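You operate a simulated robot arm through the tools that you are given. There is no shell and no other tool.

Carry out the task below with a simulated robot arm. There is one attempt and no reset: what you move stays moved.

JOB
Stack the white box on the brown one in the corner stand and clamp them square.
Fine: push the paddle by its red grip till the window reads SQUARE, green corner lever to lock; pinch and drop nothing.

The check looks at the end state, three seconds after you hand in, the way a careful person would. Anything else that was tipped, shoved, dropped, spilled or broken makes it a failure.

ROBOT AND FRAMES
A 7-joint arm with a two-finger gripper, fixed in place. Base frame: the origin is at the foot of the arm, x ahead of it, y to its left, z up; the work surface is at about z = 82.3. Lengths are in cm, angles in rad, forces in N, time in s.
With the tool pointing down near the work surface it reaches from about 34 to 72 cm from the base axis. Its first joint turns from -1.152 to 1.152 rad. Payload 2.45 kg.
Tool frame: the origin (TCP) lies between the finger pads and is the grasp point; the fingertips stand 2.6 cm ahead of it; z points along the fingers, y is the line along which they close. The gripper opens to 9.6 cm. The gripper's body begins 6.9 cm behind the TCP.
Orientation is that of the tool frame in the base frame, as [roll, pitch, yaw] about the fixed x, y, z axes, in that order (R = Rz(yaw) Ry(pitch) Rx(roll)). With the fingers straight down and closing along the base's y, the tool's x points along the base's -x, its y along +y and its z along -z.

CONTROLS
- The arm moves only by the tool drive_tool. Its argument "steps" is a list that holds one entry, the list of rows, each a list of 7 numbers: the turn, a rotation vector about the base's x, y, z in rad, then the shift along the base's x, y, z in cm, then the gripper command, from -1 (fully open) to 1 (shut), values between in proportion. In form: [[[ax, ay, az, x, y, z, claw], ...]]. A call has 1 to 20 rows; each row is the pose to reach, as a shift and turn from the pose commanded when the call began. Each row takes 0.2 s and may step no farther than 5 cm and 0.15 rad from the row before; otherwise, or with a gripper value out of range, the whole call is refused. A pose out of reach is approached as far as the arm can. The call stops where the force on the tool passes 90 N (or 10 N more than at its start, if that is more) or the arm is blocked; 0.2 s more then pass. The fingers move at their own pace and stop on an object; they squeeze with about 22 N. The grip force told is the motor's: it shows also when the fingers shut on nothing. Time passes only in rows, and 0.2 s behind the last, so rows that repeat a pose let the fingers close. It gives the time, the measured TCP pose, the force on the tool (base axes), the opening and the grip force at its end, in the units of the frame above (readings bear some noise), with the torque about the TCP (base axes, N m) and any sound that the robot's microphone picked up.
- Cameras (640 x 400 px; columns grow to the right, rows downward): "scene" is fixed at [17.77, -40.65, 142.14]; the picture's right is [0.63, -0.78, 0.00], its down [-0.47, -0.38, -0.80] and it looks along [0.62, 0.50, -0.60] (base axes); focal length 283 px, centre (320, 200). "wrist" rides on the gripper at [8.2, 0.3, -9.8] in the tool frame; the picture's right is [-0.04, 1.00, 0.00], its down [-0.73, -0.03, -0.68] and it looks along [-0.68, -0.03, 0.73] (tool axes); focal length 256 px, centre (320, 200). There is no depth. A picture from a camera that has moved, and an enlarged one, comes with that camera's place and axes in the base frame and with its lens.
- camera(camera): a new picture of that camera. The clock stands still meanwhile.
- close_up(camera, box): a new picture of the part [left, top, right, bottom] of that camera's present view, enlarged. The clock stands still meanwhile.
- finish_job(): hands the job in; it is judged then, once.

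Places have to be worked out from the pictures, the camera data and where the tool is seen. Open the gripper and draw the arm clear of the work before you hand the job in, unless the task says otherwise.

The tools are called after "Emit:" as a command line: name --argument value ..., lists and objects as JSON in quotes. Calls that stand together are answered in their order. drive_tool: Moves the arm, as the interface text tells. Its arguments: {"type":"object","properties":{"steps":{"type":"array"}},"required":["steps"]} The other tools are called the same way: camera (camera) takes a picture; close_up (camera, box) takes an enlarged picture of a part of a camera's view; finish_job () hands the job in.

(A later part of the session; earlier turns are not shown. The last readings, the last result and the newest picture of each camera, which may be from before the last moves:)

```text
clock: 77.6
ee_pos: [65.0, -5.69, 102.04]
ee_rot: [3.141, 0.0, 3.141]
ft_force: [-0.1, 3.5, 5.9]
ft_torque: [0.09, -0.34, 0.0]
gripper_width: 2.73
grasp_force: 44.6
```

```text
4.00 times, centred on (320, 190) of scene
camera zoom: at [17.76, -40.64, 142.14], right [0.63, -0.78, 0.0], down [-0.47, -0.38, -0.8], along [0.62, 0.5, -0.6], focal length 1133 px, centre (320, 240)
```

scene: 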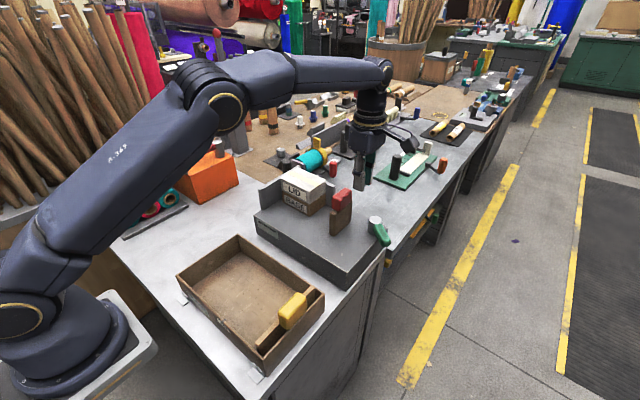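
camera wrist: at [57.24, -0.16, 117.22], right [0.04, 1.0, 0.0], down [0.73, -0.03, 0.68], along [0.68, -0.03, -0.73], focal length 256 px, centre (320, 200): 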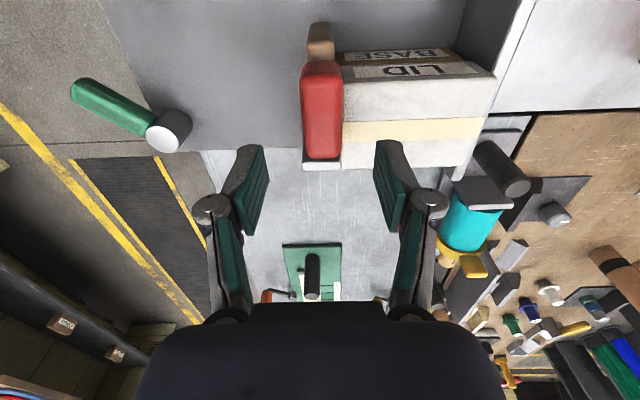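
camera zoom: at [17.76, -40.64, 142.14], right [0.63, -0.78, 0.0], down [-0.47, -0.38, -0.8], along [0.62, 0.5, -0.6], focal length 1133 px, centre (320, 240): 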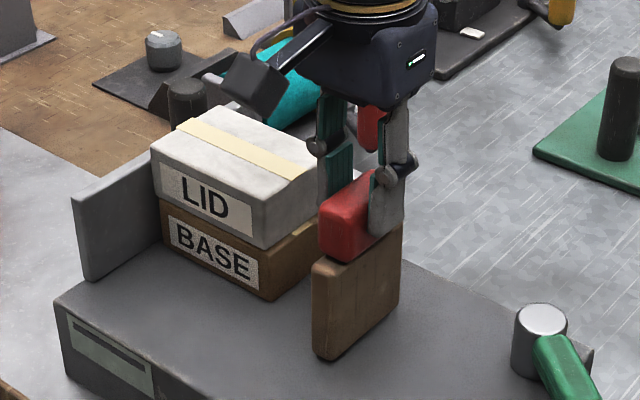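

The paddle is back by 5.4 cm. I'll let go of the grip, rise, and turn the tool the other way (camera over the boxes, clear of the grip) above the gap between paddle and stack.

Emit:
drive_tool --steps '[[[0, 0, 0, 0, 0, 0, 0.2], [0, 0, 0, 0, 0, 0, -0.25], [0, 0, 0, 0, 0, 0, -0.25], [0, 0, 0, 0, 0, 2.5, -0.25], [0, 0, 0, 0, 0, 6, -0.25], [0, 0, -0.1428, 0.1, 0.4, 6, 0.0], [0, 0, -0.2856, 0.2, 0.7, 6, 0.2], [0, 0, -0.4284, 0.3, 1.1, 6, 0.4], [0, 0, -0.5712, 0.4, 1.5, 6, 0.58], [0, 0, -0.714, 0.5, 1.9, 6, 0.58], [0, 0, -0.8568, 0.6, 2.3, 6, 0.58], [0, 0, -0.9996, 0.8, 2.7, 6, 0.58], [0, 0, -1.1424, 0.9, 3.1, 6, 0.58], [0, 0, -1.2852, 1.0, 3.5, 6, 0.58], [0, 0, -1.428, 1.1, 3.9, 6, 0.58], [0, 0, -1.5708, 1.2, 4.1, 6, 0.58], [0, 0, -1.5708, 1.2, 4.1, 6, 0.58]]]'

Emit:
camera --camera "wrist"

Emit:
close_up --camera "scene" --box '[250, 120, 390, 240]'

```text
clock: 81.2
ee_pos: [66.33, -1.56, 107.98]
ee_rot: [-3.14, 0.0, 1.569]
ft_force: [0.5, 0.4, 0.1]
ft_torque: [-0.02, 0.0, -0.03]
gripper_width: 2.02
grasp_force: 0.0
```

```text
taken
camera wrist: at [66.65, 6.49, 117.84], right [1.0, -0.04, 0.0], down [-0.03, -0.73, 0.68], along [-0.03, -0.68, -0.73], focal length 256 px, centre (320, 200)
```

wrist: 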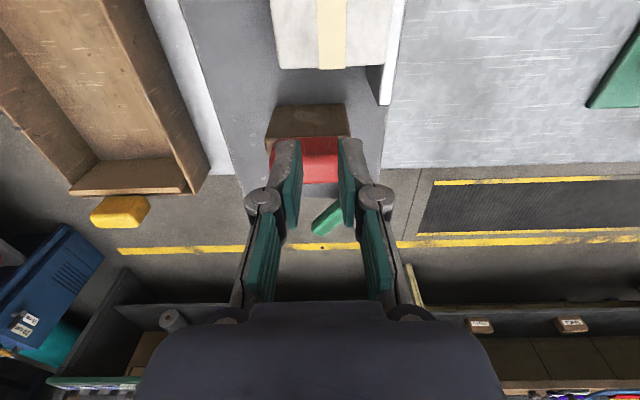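

```text
3.33 times, centred on (320, 180) of scene
camera zoom: at [17.77, -40.65, 142.14], right [0.63, -0.78, 0.0], down [-0.47, -0.38, -0.8], along [0.62, 0.5, -0.6], focal length 944 px, centre (320, 267)
```

zoom: 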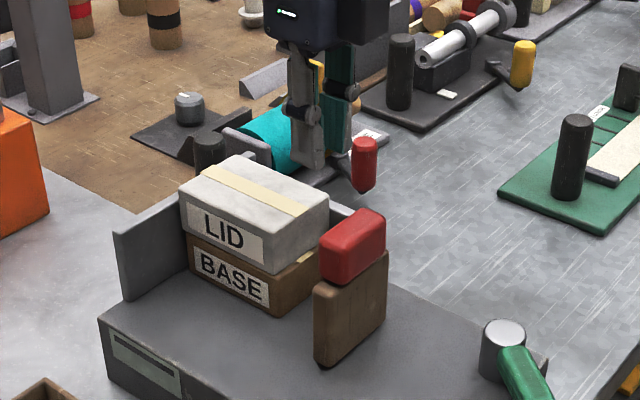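

The tool is above the gap, with about 1.2 cm to spare on each side of the fingers. I'll lower partway and check.

Emit:
drive_tool --steps '[[[0, 0, 0, 0, 0, -2.5, 0.58], [0, 0, 0, 0, 0, -5, 0.58], [0, 0, 0, 0, 0, -7, 0.58], [0, 0, 0, 0, 0, -8.5, 0.58], [0, 0, 0, 0, 0, -8.5, 0.58]]]'

Emit:
camera --camera "wrist"

Emit:
close_up --camera "scene" --box '[270, 130, 390, 220]'

```text
clock: 82.4
ee_pos: [66.27, -1.57, 99.43]
ee_rot: [-3.141, 0.001, 1.571]
ft_force: [0.4, -0.5, -0.4]
ft_torque: [0.04, -0.02, -0.02]
gripper_width: 2.03
grasp_force: 0.0
```

```text
taken
camera wrist: at [66.67, 6.5, 109.32], right [1.0, -0.04, 0.0], down [-0.03, -0.73, 0.68], along [-0.03, -0.68, -0.73], focal length 256 px, centre (320, 200)
```

wrist: 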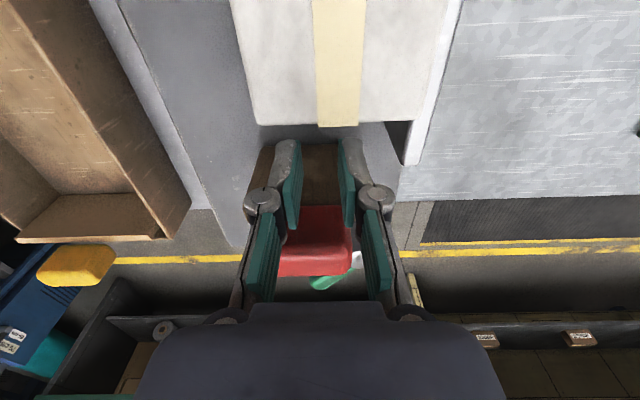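

```text
4.44 times, centred on (330, 175) of scene
camera zoom: at [17.77, -40.65, 142.14], right [0.63, -0.78, 0.0], down [-0.47, -0.38, -0.8], along [0.62, 0.5, -0.6], focal length 1258 px, centre (276, 311)
```

zoom: 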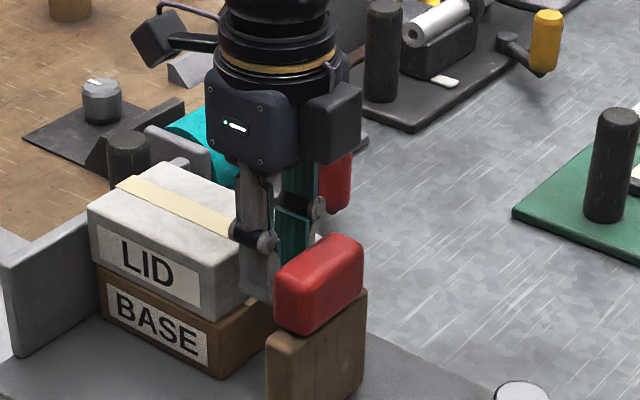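

A module on the -y side of the gripper body could come close to the red grip if I descend here. While still high, I'll use the finger edges to slide the paddle back a further ~4 cm, toward where it was at the start.

Emit:
drive_tool --steps '[[[0, 0, 0, 0, -0.8, 0.3, 0.58], [0, 0, 0, 0, -1.3, 0.3, 0.58], [0, 0, 0, 0, -1.7, 0.3, 0.58], [0, 0, 0, 0, -2.1, 0.3, 0.58], [0, 0, 0, 0, -2.5, 0.3, 0.58], [0, 0, 0, 0, -2.9, 0.3, 0.58], [0, 0, 0, 0, -3.3, 0.3, 0.58], [0, 0, 0, 0, -3.7, 0.3, 0.58], [0, 0, 0, 0, -4.1, 0.3, 0.58], [0, 0, 0, 0, -4.5, 0.3, 0.58], [0, 0, 0, 0, -4.9, 0.3, 0.58], [0, 0, 0, 0, -5.2, 0.3, 0.58], [0, 0, 0, 0, -5.2, 0.3, 0.58], [0, 0, 0, 0, -4.0, 0.3, 0.58], [0, 0, 0, 0, -1.6, 0.3, 0.58], [0, 0, 0, 0, -0.6, 0.3, 0.58], [0, 0, 0, 0, -0.6, 0.3, 0.58]]]'

Emit:
camera --camera "wrist"

Emit:
close_up --camera "scene" --box '[270, 130, 390, 240]'

```text
clock: 86.0
ee_pos: [66.35, -2.25, 99.75]
ee_rot: [3.14, -0.001, 1.57]
ft_force: [-0.1, -0.7, 0.4]
ft_torque: [0.01, -0.01, 0.03]
gripper_width: 2.04
grasp_force: 0.1
```

```text
taken
camera wrist: at [66.65, 5.84, 109.61], right [1.0, -0.04, 0.0], down [-0.03, -0.73, 0.68], along [-0.03, -0.68, -0.73], focal length 256 px, centre (320, 200)
```

wrist: 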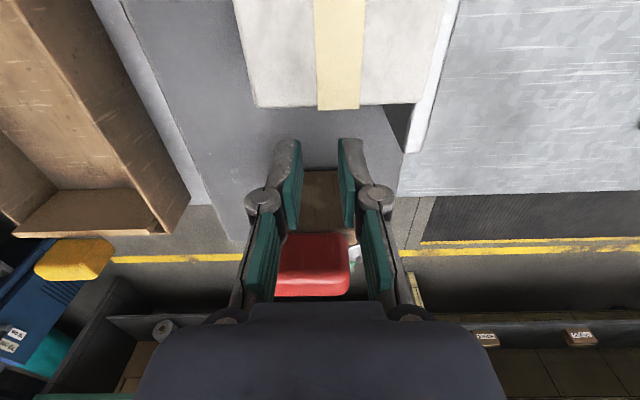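

```text
3.64 times, centred on (330, 185) of scene
camera zoom: at [17.77, -40.65, 142.14], right [0.63, -0.78, 0.0], down [-0.47, -0.38, -0.8], along [0.62, 0.5, -0.6], focal length 1030 px, centre (284, 254)
```

zoom: 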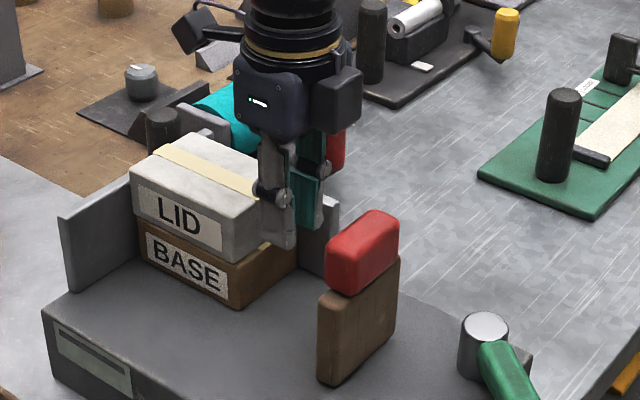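

The paddle is well back and the gap is wide. I'll now lower the fingers in the gap until the tips are just above the plate.

Emit:
drive_tool --steps '[[[0, 0, 0, 0, 0, -1.5, 0.58], [0, 0, 0, 0, 0, -3.5, 0.58], [0, 0, 0, 0, 0, -5.2, 0.58], [0, 0, 0, 0, 0, -6.3, 0.58], [0, 0, 0, 0, 0, -6.7, 0.58], [0, 0, 0, 0, 0, -6.7, 0.58]]]'

Emit:
camera --camera "wrist"

Emit:
close_up --camera "scene" --box '[260, 140, 380, 230]'

```text
clock: 87.4
ee_pos: [66.17, -2.32, 93.25]
ee_rot: [-3.141, 0.001, 1.571]
ft_force: [-1.0, 0.8, 0.0]
ft_torque: [0.03, -0.02, -0.01]
gripper_width: 2.0
grasp_force: 0.0
```

```text
taken
camera wrist: at [66.62, 5.84, 102.94], right [1.0, -0.04, 0.0], down [-0.03, -0.73, 0.68], along [-0.03, -0.68, -0.73], focal length 256 px, centre (320, 200)
```

wrist: 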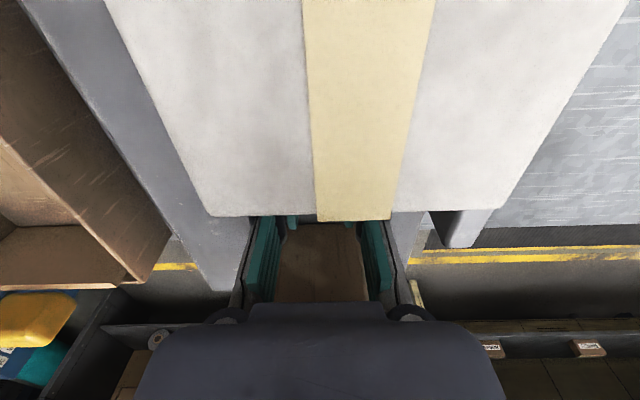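

```text
4.44 times, centred on (320, 185) of scene
camera zoom: at [17.77, -40.65, 142.14], right [0.63, -0.78, 0.0], down [-0.47, -0.38, -0.8], along [0.62, 0.5, -0.6], focal length 1258 px, centre (320, 267)
```

zoom: 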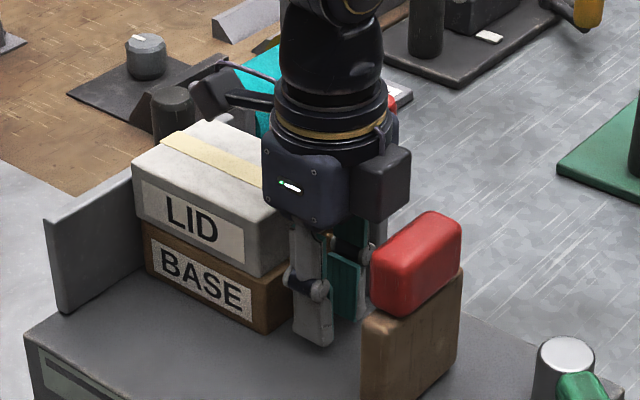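

The fingers are in the gap, clear of everything. I'll push slowly in +y: base first, then both boxes to the wall.

Emit:
drive_tool --steps '[[[0, 0, 0, 0, 0.5, 0, 0.58], [0, 0, 0, 0, 1.0, 0, 0.58], [0, 0, 0, 0, 1.4, 0, 0.58], [0, 0, 0, 0, 1.6, 0, 0.58], [0, 0, 0, 0, 1.8, 0, 0.58], [0, 0, 0, 0, 2.0, 0, 0.58], [0, 0, 0, 0, 2.1, 0, 0.58], [0, 0, 0, 0, 2.1, 0, 0.58]]]'

Emit:
close_up --camera "scene" --box '[265, 165, 305, 205]'

```text
clock: 89.2
ee_pos: [66.3, -0.03, 93.02]
ee_rot: [3.141, 0.0, 1.57]
ft_force: [-1.4, -1.4, 0.9]
ft_torque: [-0.01, -0.02, 0.0]
gripper_width: 1.99
grasp_force: 0.1
```

```text
10.00 times, centred on (285, 185) of scene
camera zoom: at [17.77, -40.65, 142.14], right [0.63, -0.78, 0.0], down [-0.47, -0.38, -0.8], along [0.62, 0.5, -0.6], focal length 2832 px, centre (670, 350)
```

zoom: 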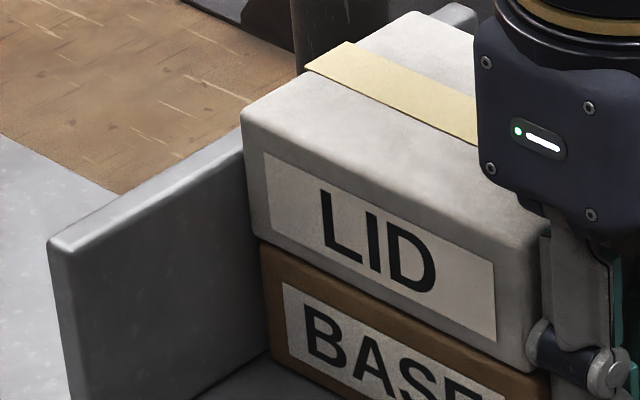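

Both boxes are moving with about 1.4 N. I'll continue in 0.1 cm steps until the wall resists.

Emit:
drive_tool --steps '[[[0, 0, 0, 0, 0.1, 0, 0.58], [0, 0, 0, 0, 0.2, 0, 0.58], [0, 0, 0, 0, 0.2, 0, 0.58]]]'

```text
clock: 90.0
ee_pos: [66.32, 0.12, 93.18]
ee_rot: [-3.141, 0.0, 1.57]
ft_force: [0.3, -1.4, -0.4]
ft_torque: [0.02, 0.01, 0.01]
gripper_width: 2.05
grasp_force: 0.1
```

Still just friction at y 0.12. I'll advance another 0.2 cm.

Emit:
drive_tool --steps '[[[0, 0, 0, 0, 0.1, 0, 0.58], [0, 0, 0, 0, 0.2, 0, 0.58], [0, 0, 0, 0, 0.2, 0, 0.58]]]'

Emit:
close_up --camera "scene" --box '[265, 165, 305, 205]'

```text
clock: 90.8
ee_pos: [66.26, 0.1, 93.14]
ee_rot: [-3.141, 0.001, 1.569]
ft_force: [0.6, -10.8, 2.9]
ft_torque: [0.39, 0.02, 0.04]
gripper_width: 2.01
grasp_force: 0.0
```

```text
10.00 times, centred on (285, 185) of scene
camera zoom: at [17.77, -40.68, 142.13], right [0.63, -0.78, 0.0], down [-0.47, -0.38, -0.8], along [0.62, 0.5, -0.6], focal length 2832 px, centre (670, 350)
```

zoom: 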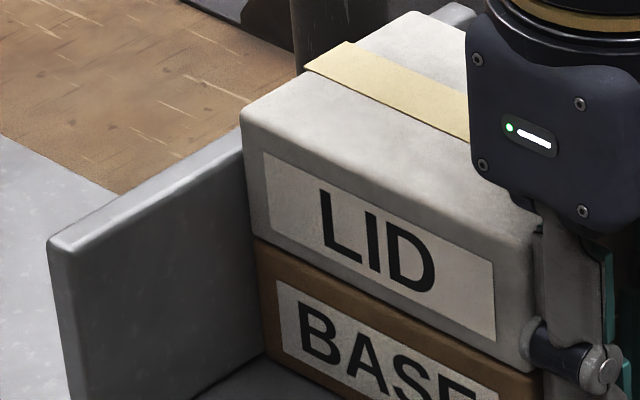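

The lid has met the wall (11 N, acting high) and the base is nearly flush with it now. As before, I'll back off, tilt the tips to lead in +y and seat the base too.

Emit:
drive_tool --steps '[[[0, 0, 0, 0, -0.3, 0, 0.58], [0, 0, 0, 0, -0.9, 0, 0.58], [0.05, 0, 0, 0, -0.9, 0.05, 0.58], [0.1, 0, 0, 0, -0.9, 0.1, 0.58], [0.1, 0, 0, 0, -0.9, 0.1, 0.58], [0.1, 0, 0, 0, -0.7, 0.1, 0.58], [0.1, 0, 0, 0, -0.55, 0.1, 0.58], [0.1, 0, 0, 0, -0.45, 0.1, 0.58], [0.1, 0, 0, 0, -0.45, 0.1, 0.58]]]'

```text
clock: 92.8
ee_pos: [66.45, -0.17, 93.22]
ee_rot: [-3.141, -0.101, 1.569]
ft_force: [0.2, -0.1, 0.2]
ft_torque: [0.01, -0.02, -0.03]
gripper_width: 2.01
grasp_force: 0.0
```

No contact yet. I'll press on in 0.1 cm steps onto the base.

Emit:
drive_tool --steps '[[[0, 0, 0, 0, 0.1, 0, 0.58], [0, 0, 0, 0, 0.2, 0, 0.58], [0, 0, 0, 0, 0.2, 0, 0.58]]]'

```text
clock: 93.6
ee_pos: [66.33, -0.18, 93.17]
ee_rot: [-3.142, -0.099, 1.57]
ft_force: [0.8, -8.7, -2.0]
ft_torque: [-0.19, -0.02, 0.02]
gripper_width: 2.06
grasp_force: 0.0
```

The tips press low on the base at 8.7 N and it no longer moves, so the base is against the wall too. I'll check the view.

Emit:
close_up --camera "scene" --box '[265, 165, 305, 205]'

Emit:
close_up --camera "scene" --box '[260, 140, 380, 230]'

```text
10.00 times, centred on (285, 185) of scene
camera zoom: at [17.77, -40.67, 142.13], right [0.63, -0.78, 0.0], down [-0.47, -0.38, -0.8], along [0.62, 0.5, -0.6], focal length 2832 px, centre (670, 350)
```

zoom: 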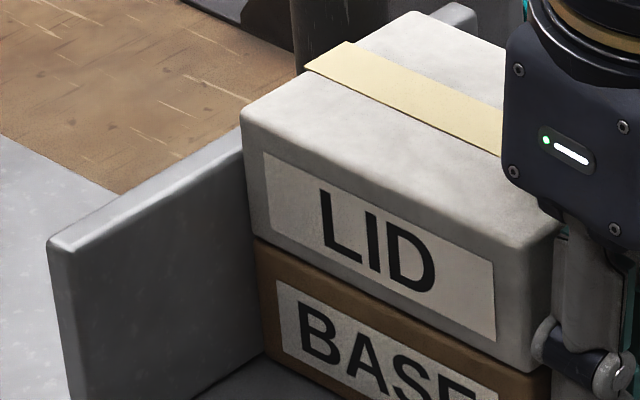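

```text
4.44 times, centred on (320, 185) of scene
camera zoom: at [17.77, -40.67, 142.13], right [0.63, -0.78, 0.0], down [-0.47, -0.38, -0.8], along [0.62, 0.5, -0.6], focal length 1258 px, centre (320, 267)
```

zoom: 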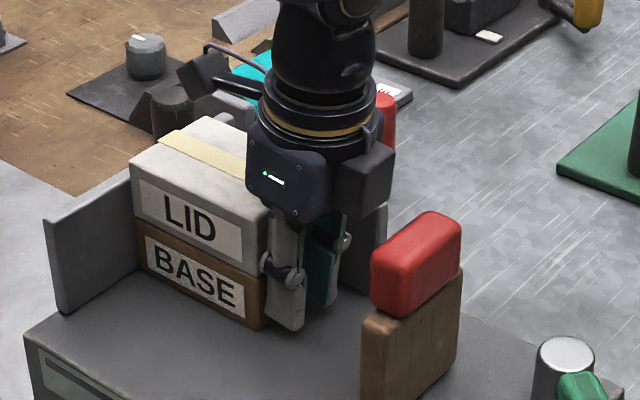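

Both boxes are flush with the wall and with each other. I'll back off, level the tool, rise, and go over to the -y side of the paddle's grip.

Emit:
drive_tool --steps '[[[0, 0, 0, 0, -0.4, 0, 0.58], [0, 0, 0, 0, -1.5, 0, 0.58], [-0.05, 0, 0, 0, -2.2, 0.2, 0.58], [-0.1, 0, 0, 0, -2.2, 0.5, 0.58], [-0.1, 0, 0, 0, -2.2, 3, 0.58], [-0.1, 0, 0, 0, -2.2, 6.5, 0.58], [-0.1, 0, 0, 0, -2.2, 10.5, 0.58], [-0.1, 0, 0, -0.2, -2.2, 14.8, 0.58], [-0.1, 0, 0, -0.5, -5.5, 14.8, 0.58], [-0.1, 0, 0, -0.9, -9.5, 14.8, 0.58], [-0.1, 0, 0, -1.2, -13.5, 14.8, 0.58], [-0.1, 0, 0, -1.2, -13.5, 12, 0.58], [-0.1, 0, 0, -1.2, -13.5, 9.5, 0.58], [-0.1, 0, 0, -1.2, -13.5, 8.2, 0.58], [-0.1, 0, 0, -1.2, -13.5, 8.2, 0.58]]]'

Emit:
close_up --camera "scene" --box '[250, 130, 410, 250]'

Emit:
camera --camera "wrist"

```text
clock: 96.8
ee_pos: [65.07, -13.5, 101.42]
ee_rot: [3.14, 0.001, 1.572]
ft_force: [0.0, 0.0, -0.8]
ft_torque: [0.02, -0.04, -0.05]
gripper_width: 2.02
grasp_force: 0.0
```

```text
3.33 times, centred on (330, 190) of scene
camera zoom: at [17.77, -40.65, 142.14], right [0.63, -0.78, 0.0], down [-0.47, -0.38, -0.8], along [0.62, 0.5, -0.6], focal length 944 px, centre (287, 233)
```

zoom: 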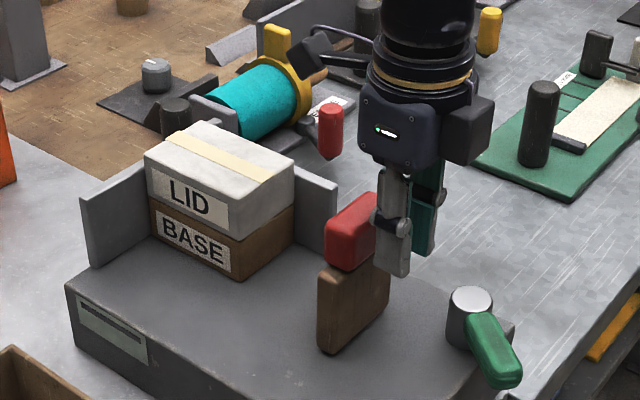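

```text
taken
camera wrist: at [65.47, -5.31, 111.2], right [1.0, -0.04, 0.0], down [-0.03, -0.73, 0.68], along [-0.03, -0.68, -0.73], focal length 256 px, centre (320, 200)
```

wrist: 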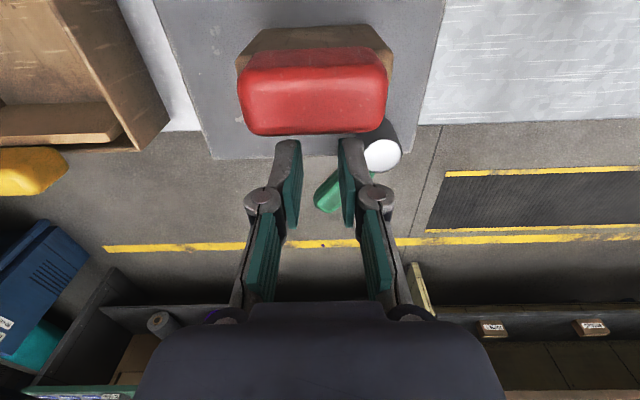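

The stack is square in the corner. Now I push the paddle by its red grip again: first 9 cm of free travel.

Emit:
drive_tool --steps '[[[0, 0, 0, 0, 0.5, 0, 0.58], [0, 0, 0, 0, 1.0, 0, 0.58], [0, 0, 0, 0, 1.4, 0, 0.58], [0, 0, 0, 0, 1.8, 0, 0.58], [0, 0, 0, 0, 2.3, 0, 0.58], [0, 0, 0, 0, 2.8, 0, 0.58], [0, 0, 0, 0, 3.3, 0, 0.58], [0, 0, 0, 0, 3.8, 0, 0.58], [0, 0, 0, 0, 4.3, 0, 0.58], [0, 0, 0, 0, 4.8, 0, 0.58], [0, 0, 0, 0, 5.3, 0, 0.58], [0, 0, 0, 0, 5.8, 0, 0.58], [0, 0, 0, 0, 6.3, 0, 0.58], [0, 0, 0, 0, 6.8, 0, 0.58], [0, 0, 0, 0, 7.3, 0, 0.58], [0, 0, 0, 0, 7.8, 0, 0.58], [0, 0, 0, 0, 8.2, 0, 0.58], [0, 0, 0, 0, 8.6, 0, 0.58], [0, 0, 0, 0, 9.0, 0, 0.58], [0, 0, 0, 0, 9.0, 0, 0.58]]]'

Emit:
close_up --camera "scene" --box '[240, 150, 360, 240]'

```text
clock: 101.0
ee_pos: [65.0, -4.52, 101.33]
ee_rot: [3.142, -0.002, 1.572]
ft_force: [0.7, -2.4, 1.1]
ft_torque: [0.03, 0.0, 0.01]
gripper_width: 1.99
grasp_force: 0.1
```

```text
4.44 times, centred on (300, 195) of scene
camera zoom: at [17.77, -40.65, 142.14], right [0.63, -0.78, 0.0], down [-0.47, -0.38, -0.8], along [0.62, 0.5, -0.6], focal length 1258 px, centre (409, 222)
```

zoom: 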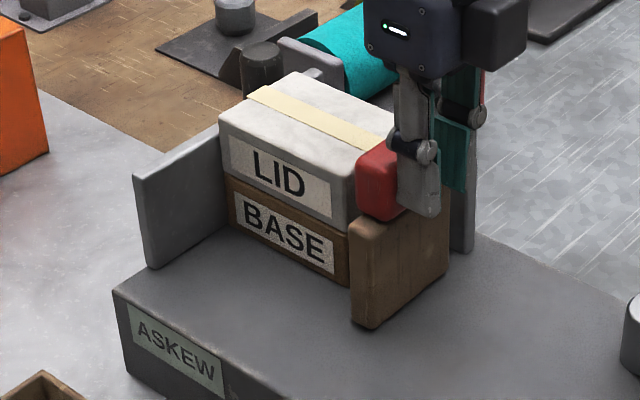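

The window now reads ASKEW with the paddle about 1.5 cm short. I'll continue in 0.2 cm steps until it makes contact and reads SQUARE.

Emit:
drive_tool --steps '[[[0, 0, 0, 0, 0.2, 0, 0.58], [0, 0, 0, 0, 0.4, 0, 0.58], [0, 0, 0, 0, 0.6, 0, 0.58], [0, 0, 0, 0, 0.8, 0, 0.58], [0, 0, 0, 0, 1.0, 0, 0.58], [0, 0, 0, 0, 1.2, 0, 0.58], [0, 0, 0, 0, 1.2, 0, 0.58]]]'

Emit:
close_up --camera "scene" --box '[240, 150, 360, 240]'

```text
clock: 102.6
ee_pos: [65.07, -3.35, 101.29]
ee_rot: [-3.141, 0.0, 1.571]
ft_force: [-0.2, -2.2, -0.4]
ft_torque: [-0.06, -0.06, 0.0]
gripper_width: 2.01
grasp_force: 0.0
```

```text
4.44 times, centred on (300, 195) of scene
camera zoom: at [17.77, -40.65, 142.13], right [0.63, -0.78, 0.0], down [-0.47, -0.38, -0.8], along [0.62, 0.5, -0.6], focal length 1258 px, centre (409, 222)
```

zoom: 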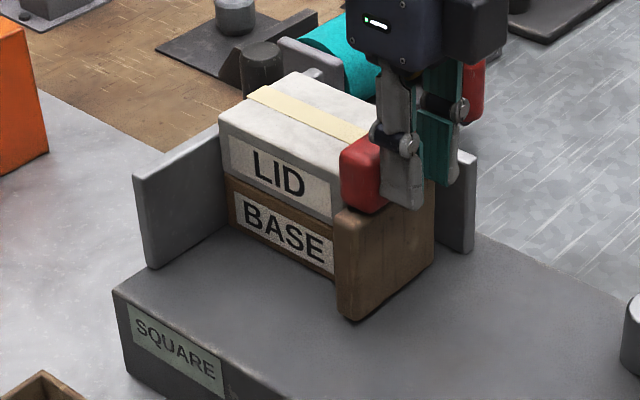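

The window reads SQUARE; the paddle is still a few millimetres from the stack. I'll close the remaining gap in 0.1 cm steps until light contact.

Emit:
drive_tool --steps '[[[0, 0, 0, 0, 0.1, 0, 0.58], [0, 0, 0, 0, 0.2, 0, 0.58], [0, 0, 0, 0, 0.3, 0, 0.58], [0, 0, 0, 0, 0.3, 0, 0.58]]]'

Emit:
close_up --camera "scene" --box '[240, 150, 360, 240]'

```text
clock: 103.6
ee_pos: [65.11, -2.8, 101.27]
ee_rot: [3.141, 0.0, 1.57]
ft_force: [-0.9, -2.8, -0.8]
ft_torque: [-0.08, 0.03, 0.05]
gripper_width: 2.0
grasp_force: 0.5
```

```text
4.44 times, centred on (300, 195) of scene
camera zoom: at [17.77, -40.65, 142.14], right [0.63, -0.78, 0.0], down [-0.47, -0.38, -0.8], along [0.62, 0.5, -0.6], focal length 1258 px, centre (409, 222)
```

zoom: 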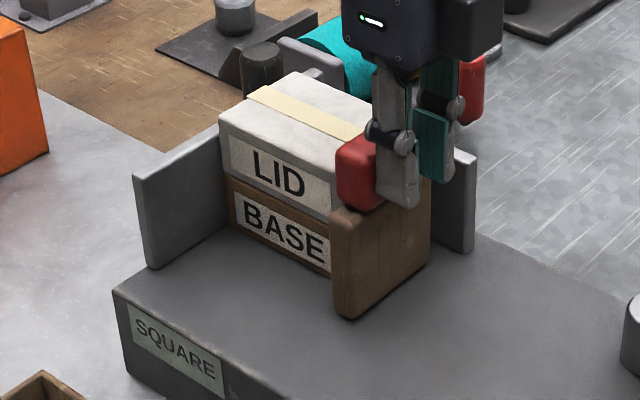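

Still only friction and SQUARE. Another 0.2 cm in small steps.

Emit:
drive_tool --steps '[[[0, 0, 0, 0, 0.1, 0, 0.58], [0, 0, 0, 0, 0.15, 0, 0.58], [0, 0, 0, 0, 0.2, 0, 0.58], [0, 0, 0, 0, 0.2, 0, 0.58]]]'

Emit:
close_up --camera "scene" --box '[240, 150, 360, 240]'

```text
clock: 104.6
ee_pos: [65.09, -2.9, 101.4]
ee_rot: [3.141, 0.003, 1.571]
ft_force: [-0.7, -7.3, -2.6]
ft_torque: [-0.12, -0.07, 0.04]
gripper_width: 2.02
grasp_force: 0.2
```

```text
4.44 times, centred on (300, 195) of scene
camera zoom: at [17.77, -40.67, 142.13], right [0.63, -0.78, 0.0], down [-0.47, -0.38, -0.8], along [0.62, 0.5, -0.6], focal length 1258 px, centre (409, 222)
```

zoom: 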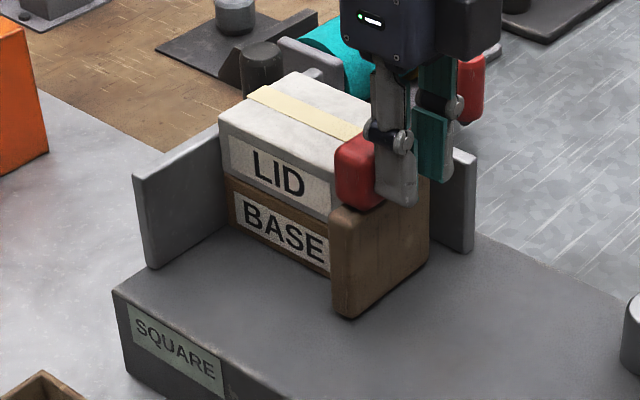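

Contact (7 N, about 4.5 N over the sliding friction) at the same place as before, and the window reads SQUARE. I'll look from above at the fit between the grip, paddle and stack.

Emit:
camera --camera "wrist"

Emit:
close_up --camera "wrist" --box '[220, 80, 420, 205]'

Emit:
close_up --camera "scene" --box '[300, 175, 340, 215]'

```text
taken
camera wrist: at [65.45, 5.26, 111.23], right [1.0, -0.04, 0.0], down [-0.03, -0.73, 0.68], along [-0.03, -0.68, -0.73], focal length 256 px, centre (320, 200)
```

wrist: 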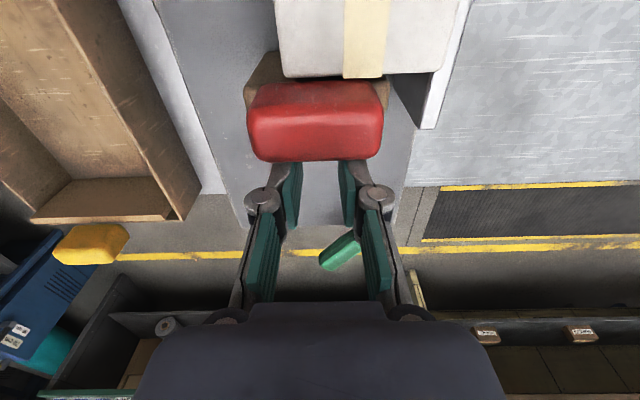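

```text
3.20 times, centred on (320, 142) of wrist
camera zoom: at [65.45, 5.26, 111.23], right [1.0, -0.04, 0.0], down [-0.03, -0.73, 0.68], along [-0.03, -0.68, -0.73], focal length 819 px, centre (320, 384)
```

zoom: 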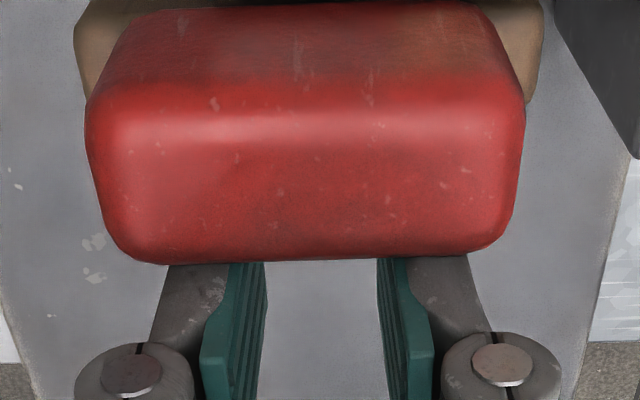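

```text
10.00 times, centred on (320, 195) of scene
camera zoom: at [17.77, -40.67, 142.13], right [0.63, -0.78, 0.0], down [-0.47, -0.38, -0.8], along [0.62, 0.5, -0.6], focal length 2832 px, centre (320, 250)
```

zoom: 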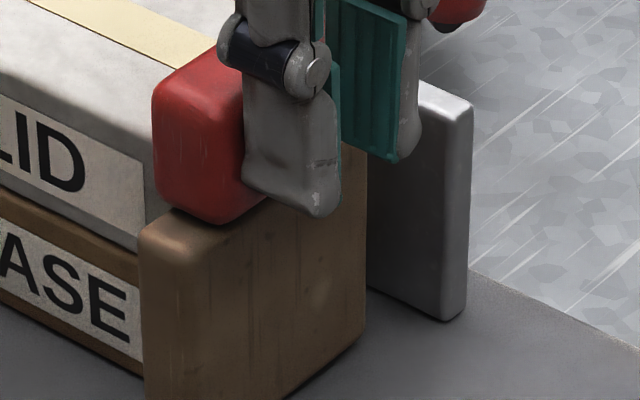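

The fit is snug and the window reads SQUARE. I'll back off from the grip, rise and look at the green lever from above.

Emit:
drive_tool --steps '[[[0, 0, 0, 0, -0.4, 0, 0.58], [0, 0, 0, 0, -1.5, 0, 0.58], [0, 0, 0, 0, -3.0, 0.5, 0.58], [0, 0, 0, 0, -4.5, 3.0, 0.58], [0, 0, 0, 0.5, -7, 6.0, 0.58], [0, 0, 0, 1, -10, 8.0, 0.58], [0, 0, 0, 1.5, -13, 8.0, 0.58], [0, 0, 0, 1.9, -15, 8.0, 0.58], [0, 0, 0, 1.9, -15, 8.0, 0.58]]]'

Emit:
camera --camera "wrist"

Emit:
close_up --camera "scene" --box '[240, 150, 410, 260]'

Emit:
close_up --camera "scene" --box '[350, 200, 410, 260]'

```text
clock: 106.6
ee_pos: [66.99, -17.94, 109.44]
ee_rot: [3.142, -0.001, 1.571]
ft_force: [-0.5, 0.1, 0.4]
ft_torque: [-0.02, -0.01, 0.0]
gripper_width: 2.02
grasp_force: 0.2
```

```text
taken
camera wrist: at [67.34, -9.73, 119.26], right [1.0, -0.04, 0.0], down [-0.03, -0.73, 0.68], along [-0.03, -0.68, -0.73], focal length 256 px, centre (320, 200)
```

wrist: 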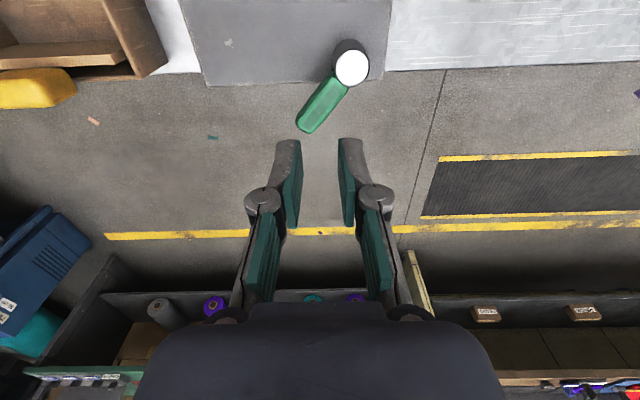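

```text
3.64 times, centred on (325, 205) of scene
camera zoom: at [17.77, -40.65, 142.14], right [0.63, -0.78, 0.0], down [-0.47, -0.38, -0.8], along [0.62, 0.5, -0.6], focal length 1030 px, centre (302, 182)
```

zoom: 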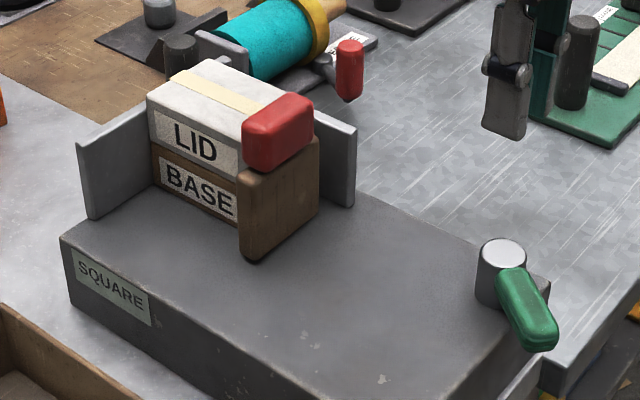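

```text
6.67 times, centred on (380, 230) of scene
camera zoom: at [17.77, -40.65, 142.14], right [0.63, -0.78, 0.0], down [-0.47, -0.38, -0.8], along [0.62, 0.5, -0.6], focal length 1888 px, centre (-80, 0)
```

zoom: 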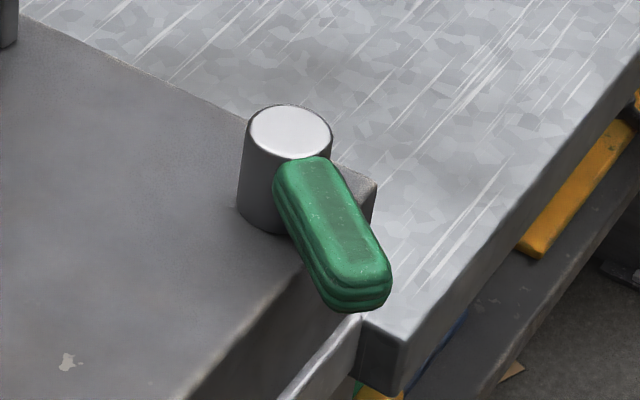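

The window still shows SQUARE after letting go. I'll zoom in on the green lever and its post to learn how it turns.

Emit:
close_up --camera "wrist" --box '[270, 20, 410, 150]'

Emit:
close_up --camera "scene" --box '[360, 205, 400, 250]'

```text
3.08 times, centred on (340, 85) of wrist
camera zoom: at [67.34, -9.73, 119.26], right [1.0, -0.04, 0.0], down [-0.03, -0.73, 0.68], along [-0.03, -0.68, -0.73], focal length 788 px, centre (258, 554)
```

zoom: 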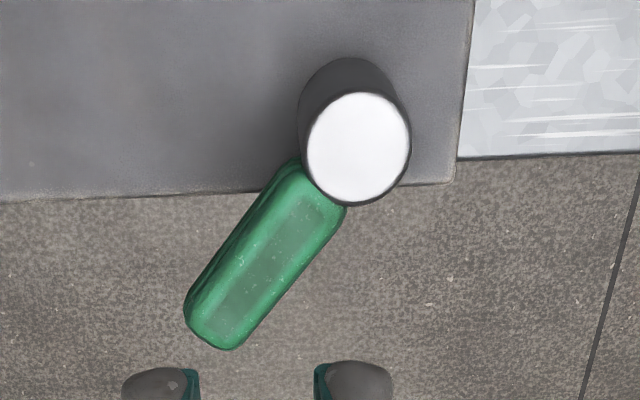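

```text
8.89 times, centred on (380, 228) of scene
camera zoom: at [17.77, -40.65, 142.14], right [0.63, -0.78, 0.0], down [-0.47, -0.38, -0.8], along [0.62, 0.5, -0.6], focal length 2517 px, centre (-213, -44)
```

zoom: 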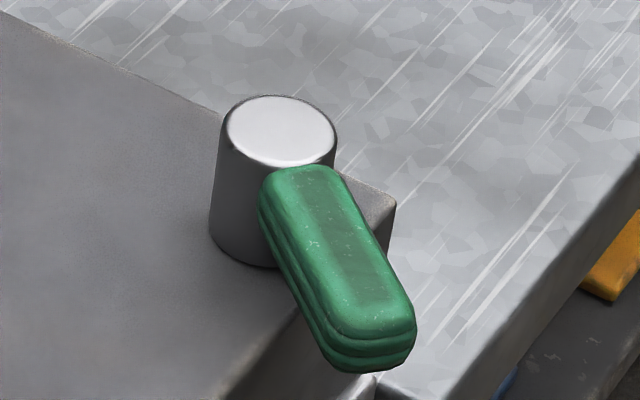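

The lever's top is at about z 93.3. It runs from the post at (69.9, -16.9) to an end near (65.5, -23), so I expect it to swing about the post. I'll turn the tool so the fingers can straddle it (closing across the bar) and move above it at a radius of about 5.5 cm.

Emit:
drive_tool --steps '[[[0, 0, 0.148, 0, -0.2, 0, 0.4], [0, 0, 0.296, 0, -0.4, 0, 0.25], [0, 0, 0.444, -0.1, -0.6, 0, 0.25], [0, 0, 0.592, -0.1, -0.8, 0, 0.25], [0, 0, 0.74, -0.1, -1.0, 0, 0.25], [0, 0, 0.888, -0.1, -1.2, 0, 0.25], [0, 0, 1.036, -0.1, -1.5, 0, 0.25], [0, 0, 1.184, -0.2, -1.8, 0, 0.25], [0, 0, 1.332, -0.2, -2.0, 0, 0.25], [0, 0, 1.48, -0.2, -2.2, 0, 0.25], [0, 0, 1.628, -0.2, -2.4, 0, 0.25], [0, 0, 1.776, -0.2, -2.6, 0, 0.25], [0, 0, 1.924, -0.3, -2.8, 0, 0.25], [0, 0, 2.072, -0.3, -3.0, 0, 0.25], [0, 0, 2.22, -0.3, -3.2, 0, 0.25], [0, 0, 2.368, -0.3, -3.4, 0, 0.25], [0, 0, 2.5, -0.33, -3.6, 0, 0.25], [0, 0, 2.524, -0.33, -3.63, 0, 0.25], [0, 0, 2.524, -0.33, -3.63, 0, 0.25]]]'

Emit:
camera --camera "wrist"

Emit:
close_up --camera "scene" --box '[330, 130, 450, 260]'

```text
clock: 110.6
ee_pos: [66.54, -21.39, 109.49]
ee_rot: [-3.141, 0.0, -2.189]
ft_force: [-0.4, -0.7, 0.0]
ft_torque: [0.0, 0.04, 0.02]
gripper_width: 3.59
grasp_force: 0.1
```

```text
taken
camera wrist: at [61.65, -27.89, 119.24], right [-0.79, 0.61, 0.0], down [0.45, 0.58, 0.68], along [0.41, 0.54, -0.73], focal length 256 px, centre (320, 200)
```

wrist: 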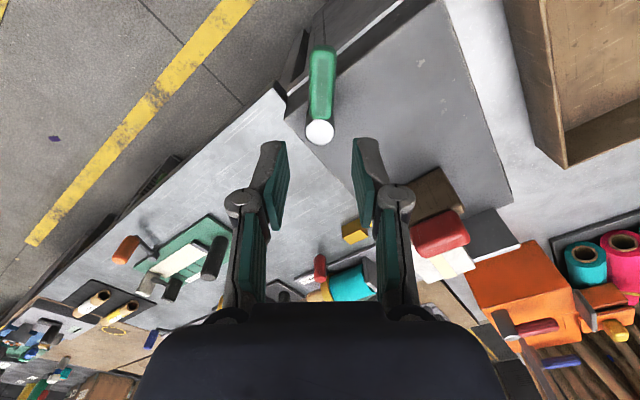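

```text
3.08 times, centred on (390, 195) of scene
camera zoom: at [17.77, -40.65, 142.14], right [0.63, -0.78, 0.0], down [-0.47, -0.38, -0.8], along [0.62, 0.5, -0.6], focal length 871 px, centre (105, 215)
```

zoom: 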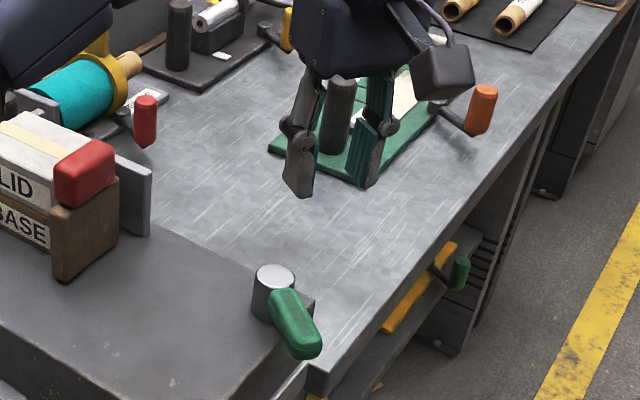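

The lever runs straight down the middle between the fingers. I'll lower to just above it and check.

Emit:
drive_tool --steps '[[[0, 0, 0, 0, 0, -3, 0.25], [0, 0, 0, 0, 0, -6, 0.25], [0, 0, 0, 0, 0, -9, 0.25], [0, 0, 0, 0, 0, -11.5, 0.25], [0, 0, 0, 0, 0, -12.5, 0.25], [0, 0, 0, 0, 0, -12.5, 0.25]]]'

Emit:
camera --camera "wrist"

Emit:
close_up --camera "scene" --box '[340, 180, 420, 260]'

```text
clock: 112.0
ee_pos: [68.65, -22.15, 97.18]
ee_rot: [3.139, -0.001, -2.189]
ft_force: [-0.2, 0.1, -0.7]
ft_torque: [0.01, -0.01, 0.06]
gripper_width: 3.6
grasp_force: 0.2
out of reach, approached as far as the arm can: row 1, 2, 3, 4, 5, 6
```

```text
taken
camera wrist: at [63.72, -28.69, 107.0], right [-0.79, 0.61, 0.0], down [0.45, 0.58, 0.68], along [0.41, 0.54, -0.73], focal length 256 px, centre (320, 200)
```

wrist: 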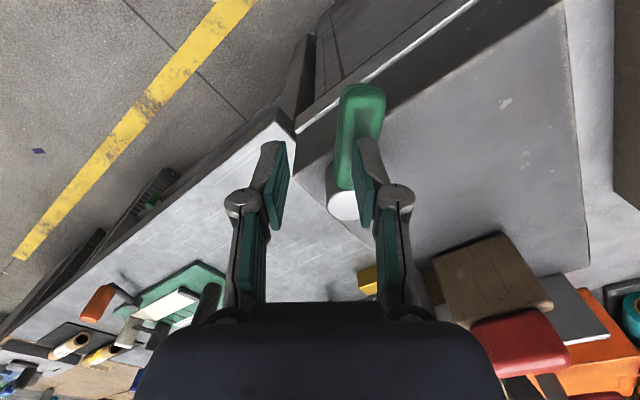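

```text
5.00 times, centred on (380, 220) of scene
camera zoom: at [17.77, -40.65, 142.14], right [0.63, -0.78, 0.0], down [-0.47, -0.38, -0.8], along [0.62, 0.5, -0.6], focal length 1416 px, centre (20, 100)
```

zoom: 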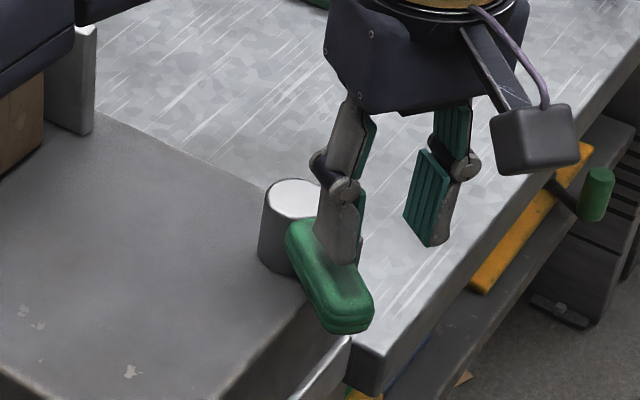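

The arm could not follow and ended about 2 cm off in x, with the fingers still above the lever. I'll rise back up to where the pose was reachable and check the reading.

Emit:
drive_tool --steps '[[[0, 0, 0, 0, 0, 3, 0.25], [0, 0, 0, 0, 0, 6, 0.25], [0, 0, 0, 0, 0, 9, 0.25], [0, 0, 0, 0, 0, 12.5, 0.25], [0, 0, 0, 0, 0, 12.5, 0.25]]]'

```text
clock: 113.2
ee_pos: [66.71, -22.06, 108.38]
ee_rot: [-3.14, -0.001, -2.188]
ft_force: [-0.1, 0.3, 0.3]
ft_torque: [-0.01, -0.05, 0.04]
gripper_width: 3.6
grasp_force: 0.0
out of reach, approached as far as the arm can: row 2, 3, 4, 5
```

The arm seems to be near full extension there. I'll draw in to a shorter radius first, lower there above the empty plate, and then move out at low height.

Emit:
drive_tool --steps '[[[0, 0, 0, -1.2, 1.0, 0, 0.25], [0, 0, 0, -2.4, 2.0, 0, 0.25], [0, 0, 0, -3.6, 3.0, 0, 0.25], [0, 0, 0, -4.8, 4.0, 0, 0.25], [0, 0, 0, -4.8, 4.0, 0, 0.25]]]'

```text
clock: 114.4
ee_pos: [61.95, -17.97, 108.44]
ee_rot: [3.14, 0.001, -2.188]
ft_force: [0.5, -0.2, 0.3]
ft_torque: [-0.02, 0.03, -0.01]
gripper_width: 3.61
grasp_force: 0.0
```

That pose is reached cleanly. I'll now lower here over the empty part of the plate to z about 97.5.

Emit:
drive_tool --steps '[[[0, 0, 0, 0, 0, -3, 0.25], [0, 0, 0, 0, 0, -6, 0.25], [0, 0, 0, 0, 0, -9, 0.25], [0, 0, 0, 0, 0, -10.9, 0.25], [0, 0, 0, 0, 0, -10.9, 0.25]]]'

Emit:
camera --camera "wrist"

Emit:
camera --camera "scene"

```text
clock: 115.6
ee_pos: [61.98, -17.92, 97.5]
ee_rot: [-3.141, 0.0, -2.189]
ft_force: [1.0, -0.3, -0.4]
ft_torque: [-0.03, 0.02, -0.01]
gripper_width: 3.6
grasp_force: 0.1
```

```text
taken
camera wrist: at [56.95, -24.42, 107.34], right [-0.79, 0.61, 0.0], down [0.45, 0.58, 0.68], along [0.42, 0.54, -0.73], focal length 256 px, centre (320, 200)
```

wrist: 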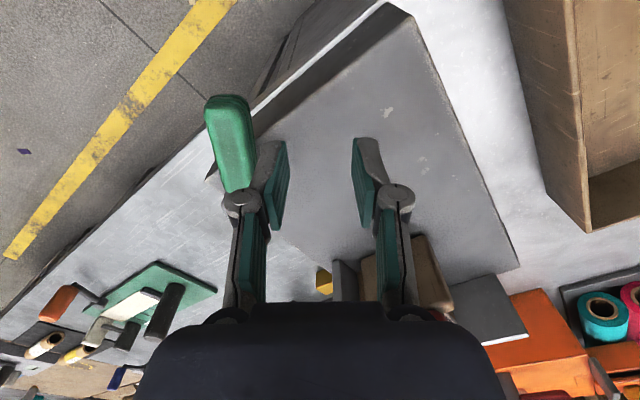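

```text
taken
```

scene: 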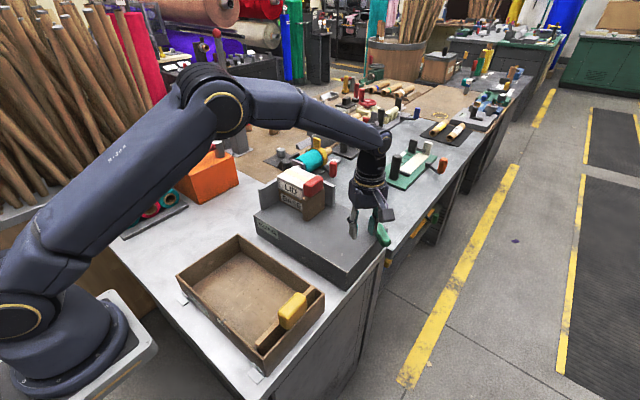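

The fingers are inside the lever's arc, well above the plate. I'll move out at this height to straddle position above the lever.

Emit:
drive_tool --steps '[[[0, 0, 0, 1.2, -0.9, 0, 0.25], [0, 0, 0, 2.4, -1.75, 0, 0.25], [0, 0, 0, 3.5, -2.6, 0, 0.25], [0, 0, 0, 4.2, -3.1, 0, 0.25], [0, 0, 0, 4.2, -3.1, 0, 0.25]]]'

Emit:
camera --camera "wrist"

```text
clock: 116.8
ee_pos: [66.15, -20.88, 97.5]
ee_rot: [3.14, 0.0, -2.188]
ft_force: [-0.1, -1.0, 0.1]
ft_torque: [-0.01, 0.02, -0.05]
gripper_width: 3.59
grasp_force: 0.1
```

```text
taken
camera wrist: at [61.12, -27.53, 107.37], right [-0.79, 0.61, 0.0], down [0.45, 0.58, 0.68], along [0.41, 0.54, -0.73], focal length 256 px, centre (320, 200)
```

wrist: 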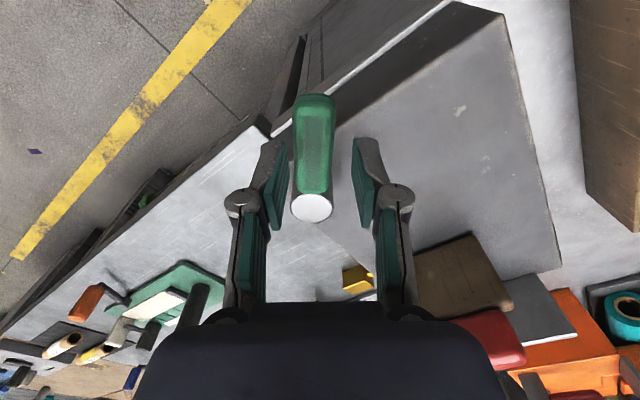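

Reached, with the lever about 0.4 cm off centre between the fingers. I'll correct and lower so that the tips straddle the bar (TCP z about 94).

Emit:
drive_tool --steps '[[[0, 0, 0, 0.35, -0.27, 0, 0.25], [0, 0, 0, 0.35, -0.27, -1.2, 0.25], [0, 0, 0, 0.35, -0.27, -2.4, 0.25], [0, 0, 0, 0.35, -0.27, -3.4, 0.25], [0, 0, 0, 0.35, -0.27, -3.4, 0.25]]]'

Emit:
camera --camera "wrist"

Emit:
close_up --camera "scene" --box '[340, 180, 420, 260]'

```text
clock: 118.0
ee_pos: [66.47, -21.31, 94.01]
ee_rot: [-3.141, 0.001, -2.188]
ft_force: [0.6, 0.8, 0.4]
ft_torque: [-0.04, -0.01, 0.01]
gripper_width: 3.62
grasp_force: 0.1
```

```text
taken
camera wrist: at [61.44, -27.76, 103.92], right [-0.79, 0.61, 0.0], down [0.45, 0.58, 0.68], along [0.41, 0.54, -0.73], focal length 256 px, centre (320, 200)
```

wrist: 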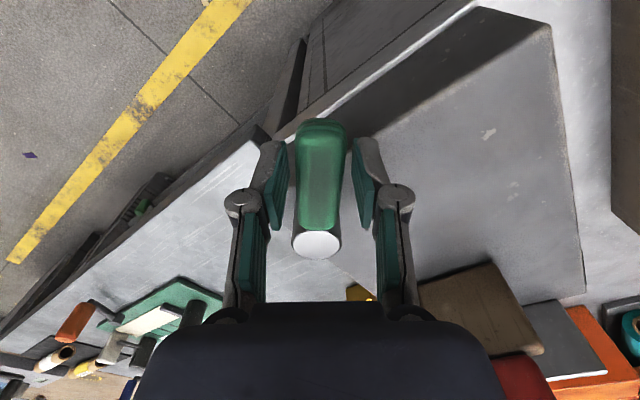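

```text
5.00 times, centred on (380, 220) of scene
camera zoom: at [17.77, -40.65, 142.14], right [0.63, -0.78, 0.0], down [-0.47, -0.38, -0.8], along [0.62, 0.5, -0.6], focal length 1416 px, centre (20, 100)
```

zoom: 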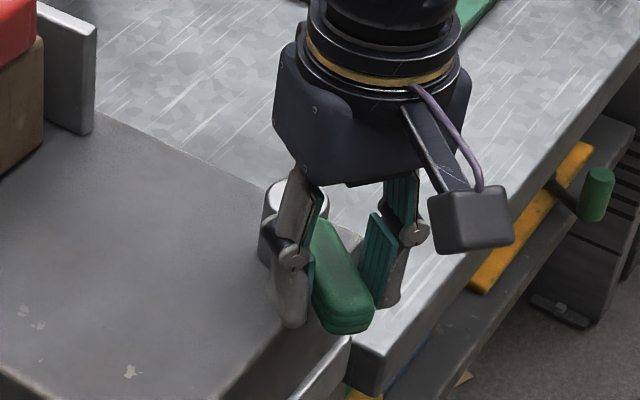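

The fingers straddle the lever with about 0.6 cm slack on each side. I'll probe gently inward (clockwise from above, toward the plate) by 0.15 rad and read the force.

Emit:
drive_tool --steps '[[[0, 0, -0.05, -0.216, 0.175, 0, 0.25], [0, 0, -0.1, -0.423, 0.36, 0, 0.25], [0, 0, -0.15, -0.621, 0.555, 0, 0.25], [0, 0, -0.15, -0.621, 0.555, 0, 0.25]]]'

Emit:
camera --camera "wrist"

```text
clock: 119.0
ee_pos: [65.82, -20.66, 94.18]
ee_rot: [-3.141, 0.001, -2.338]
ft_force: [2.8, -1.9, -1.0]
ft_torque: [-0.04, -0.06, 0.03]
gripper_width: 3.81
grasp_force: 1.5
```

```text
taken
camera wrist: at [59.96, -26.38, 103.98], right [-0.69, 0.72, 0.0], down [0.53, 0.51, 0.68], along [0.49, 0.47, -0.73], focal length 256 px, centre (320, 200)
```

wrist: 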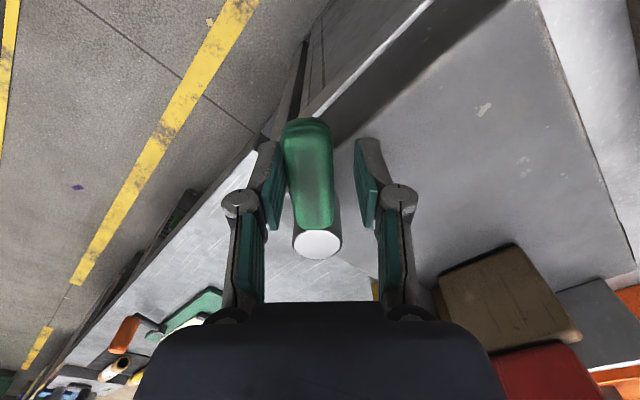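

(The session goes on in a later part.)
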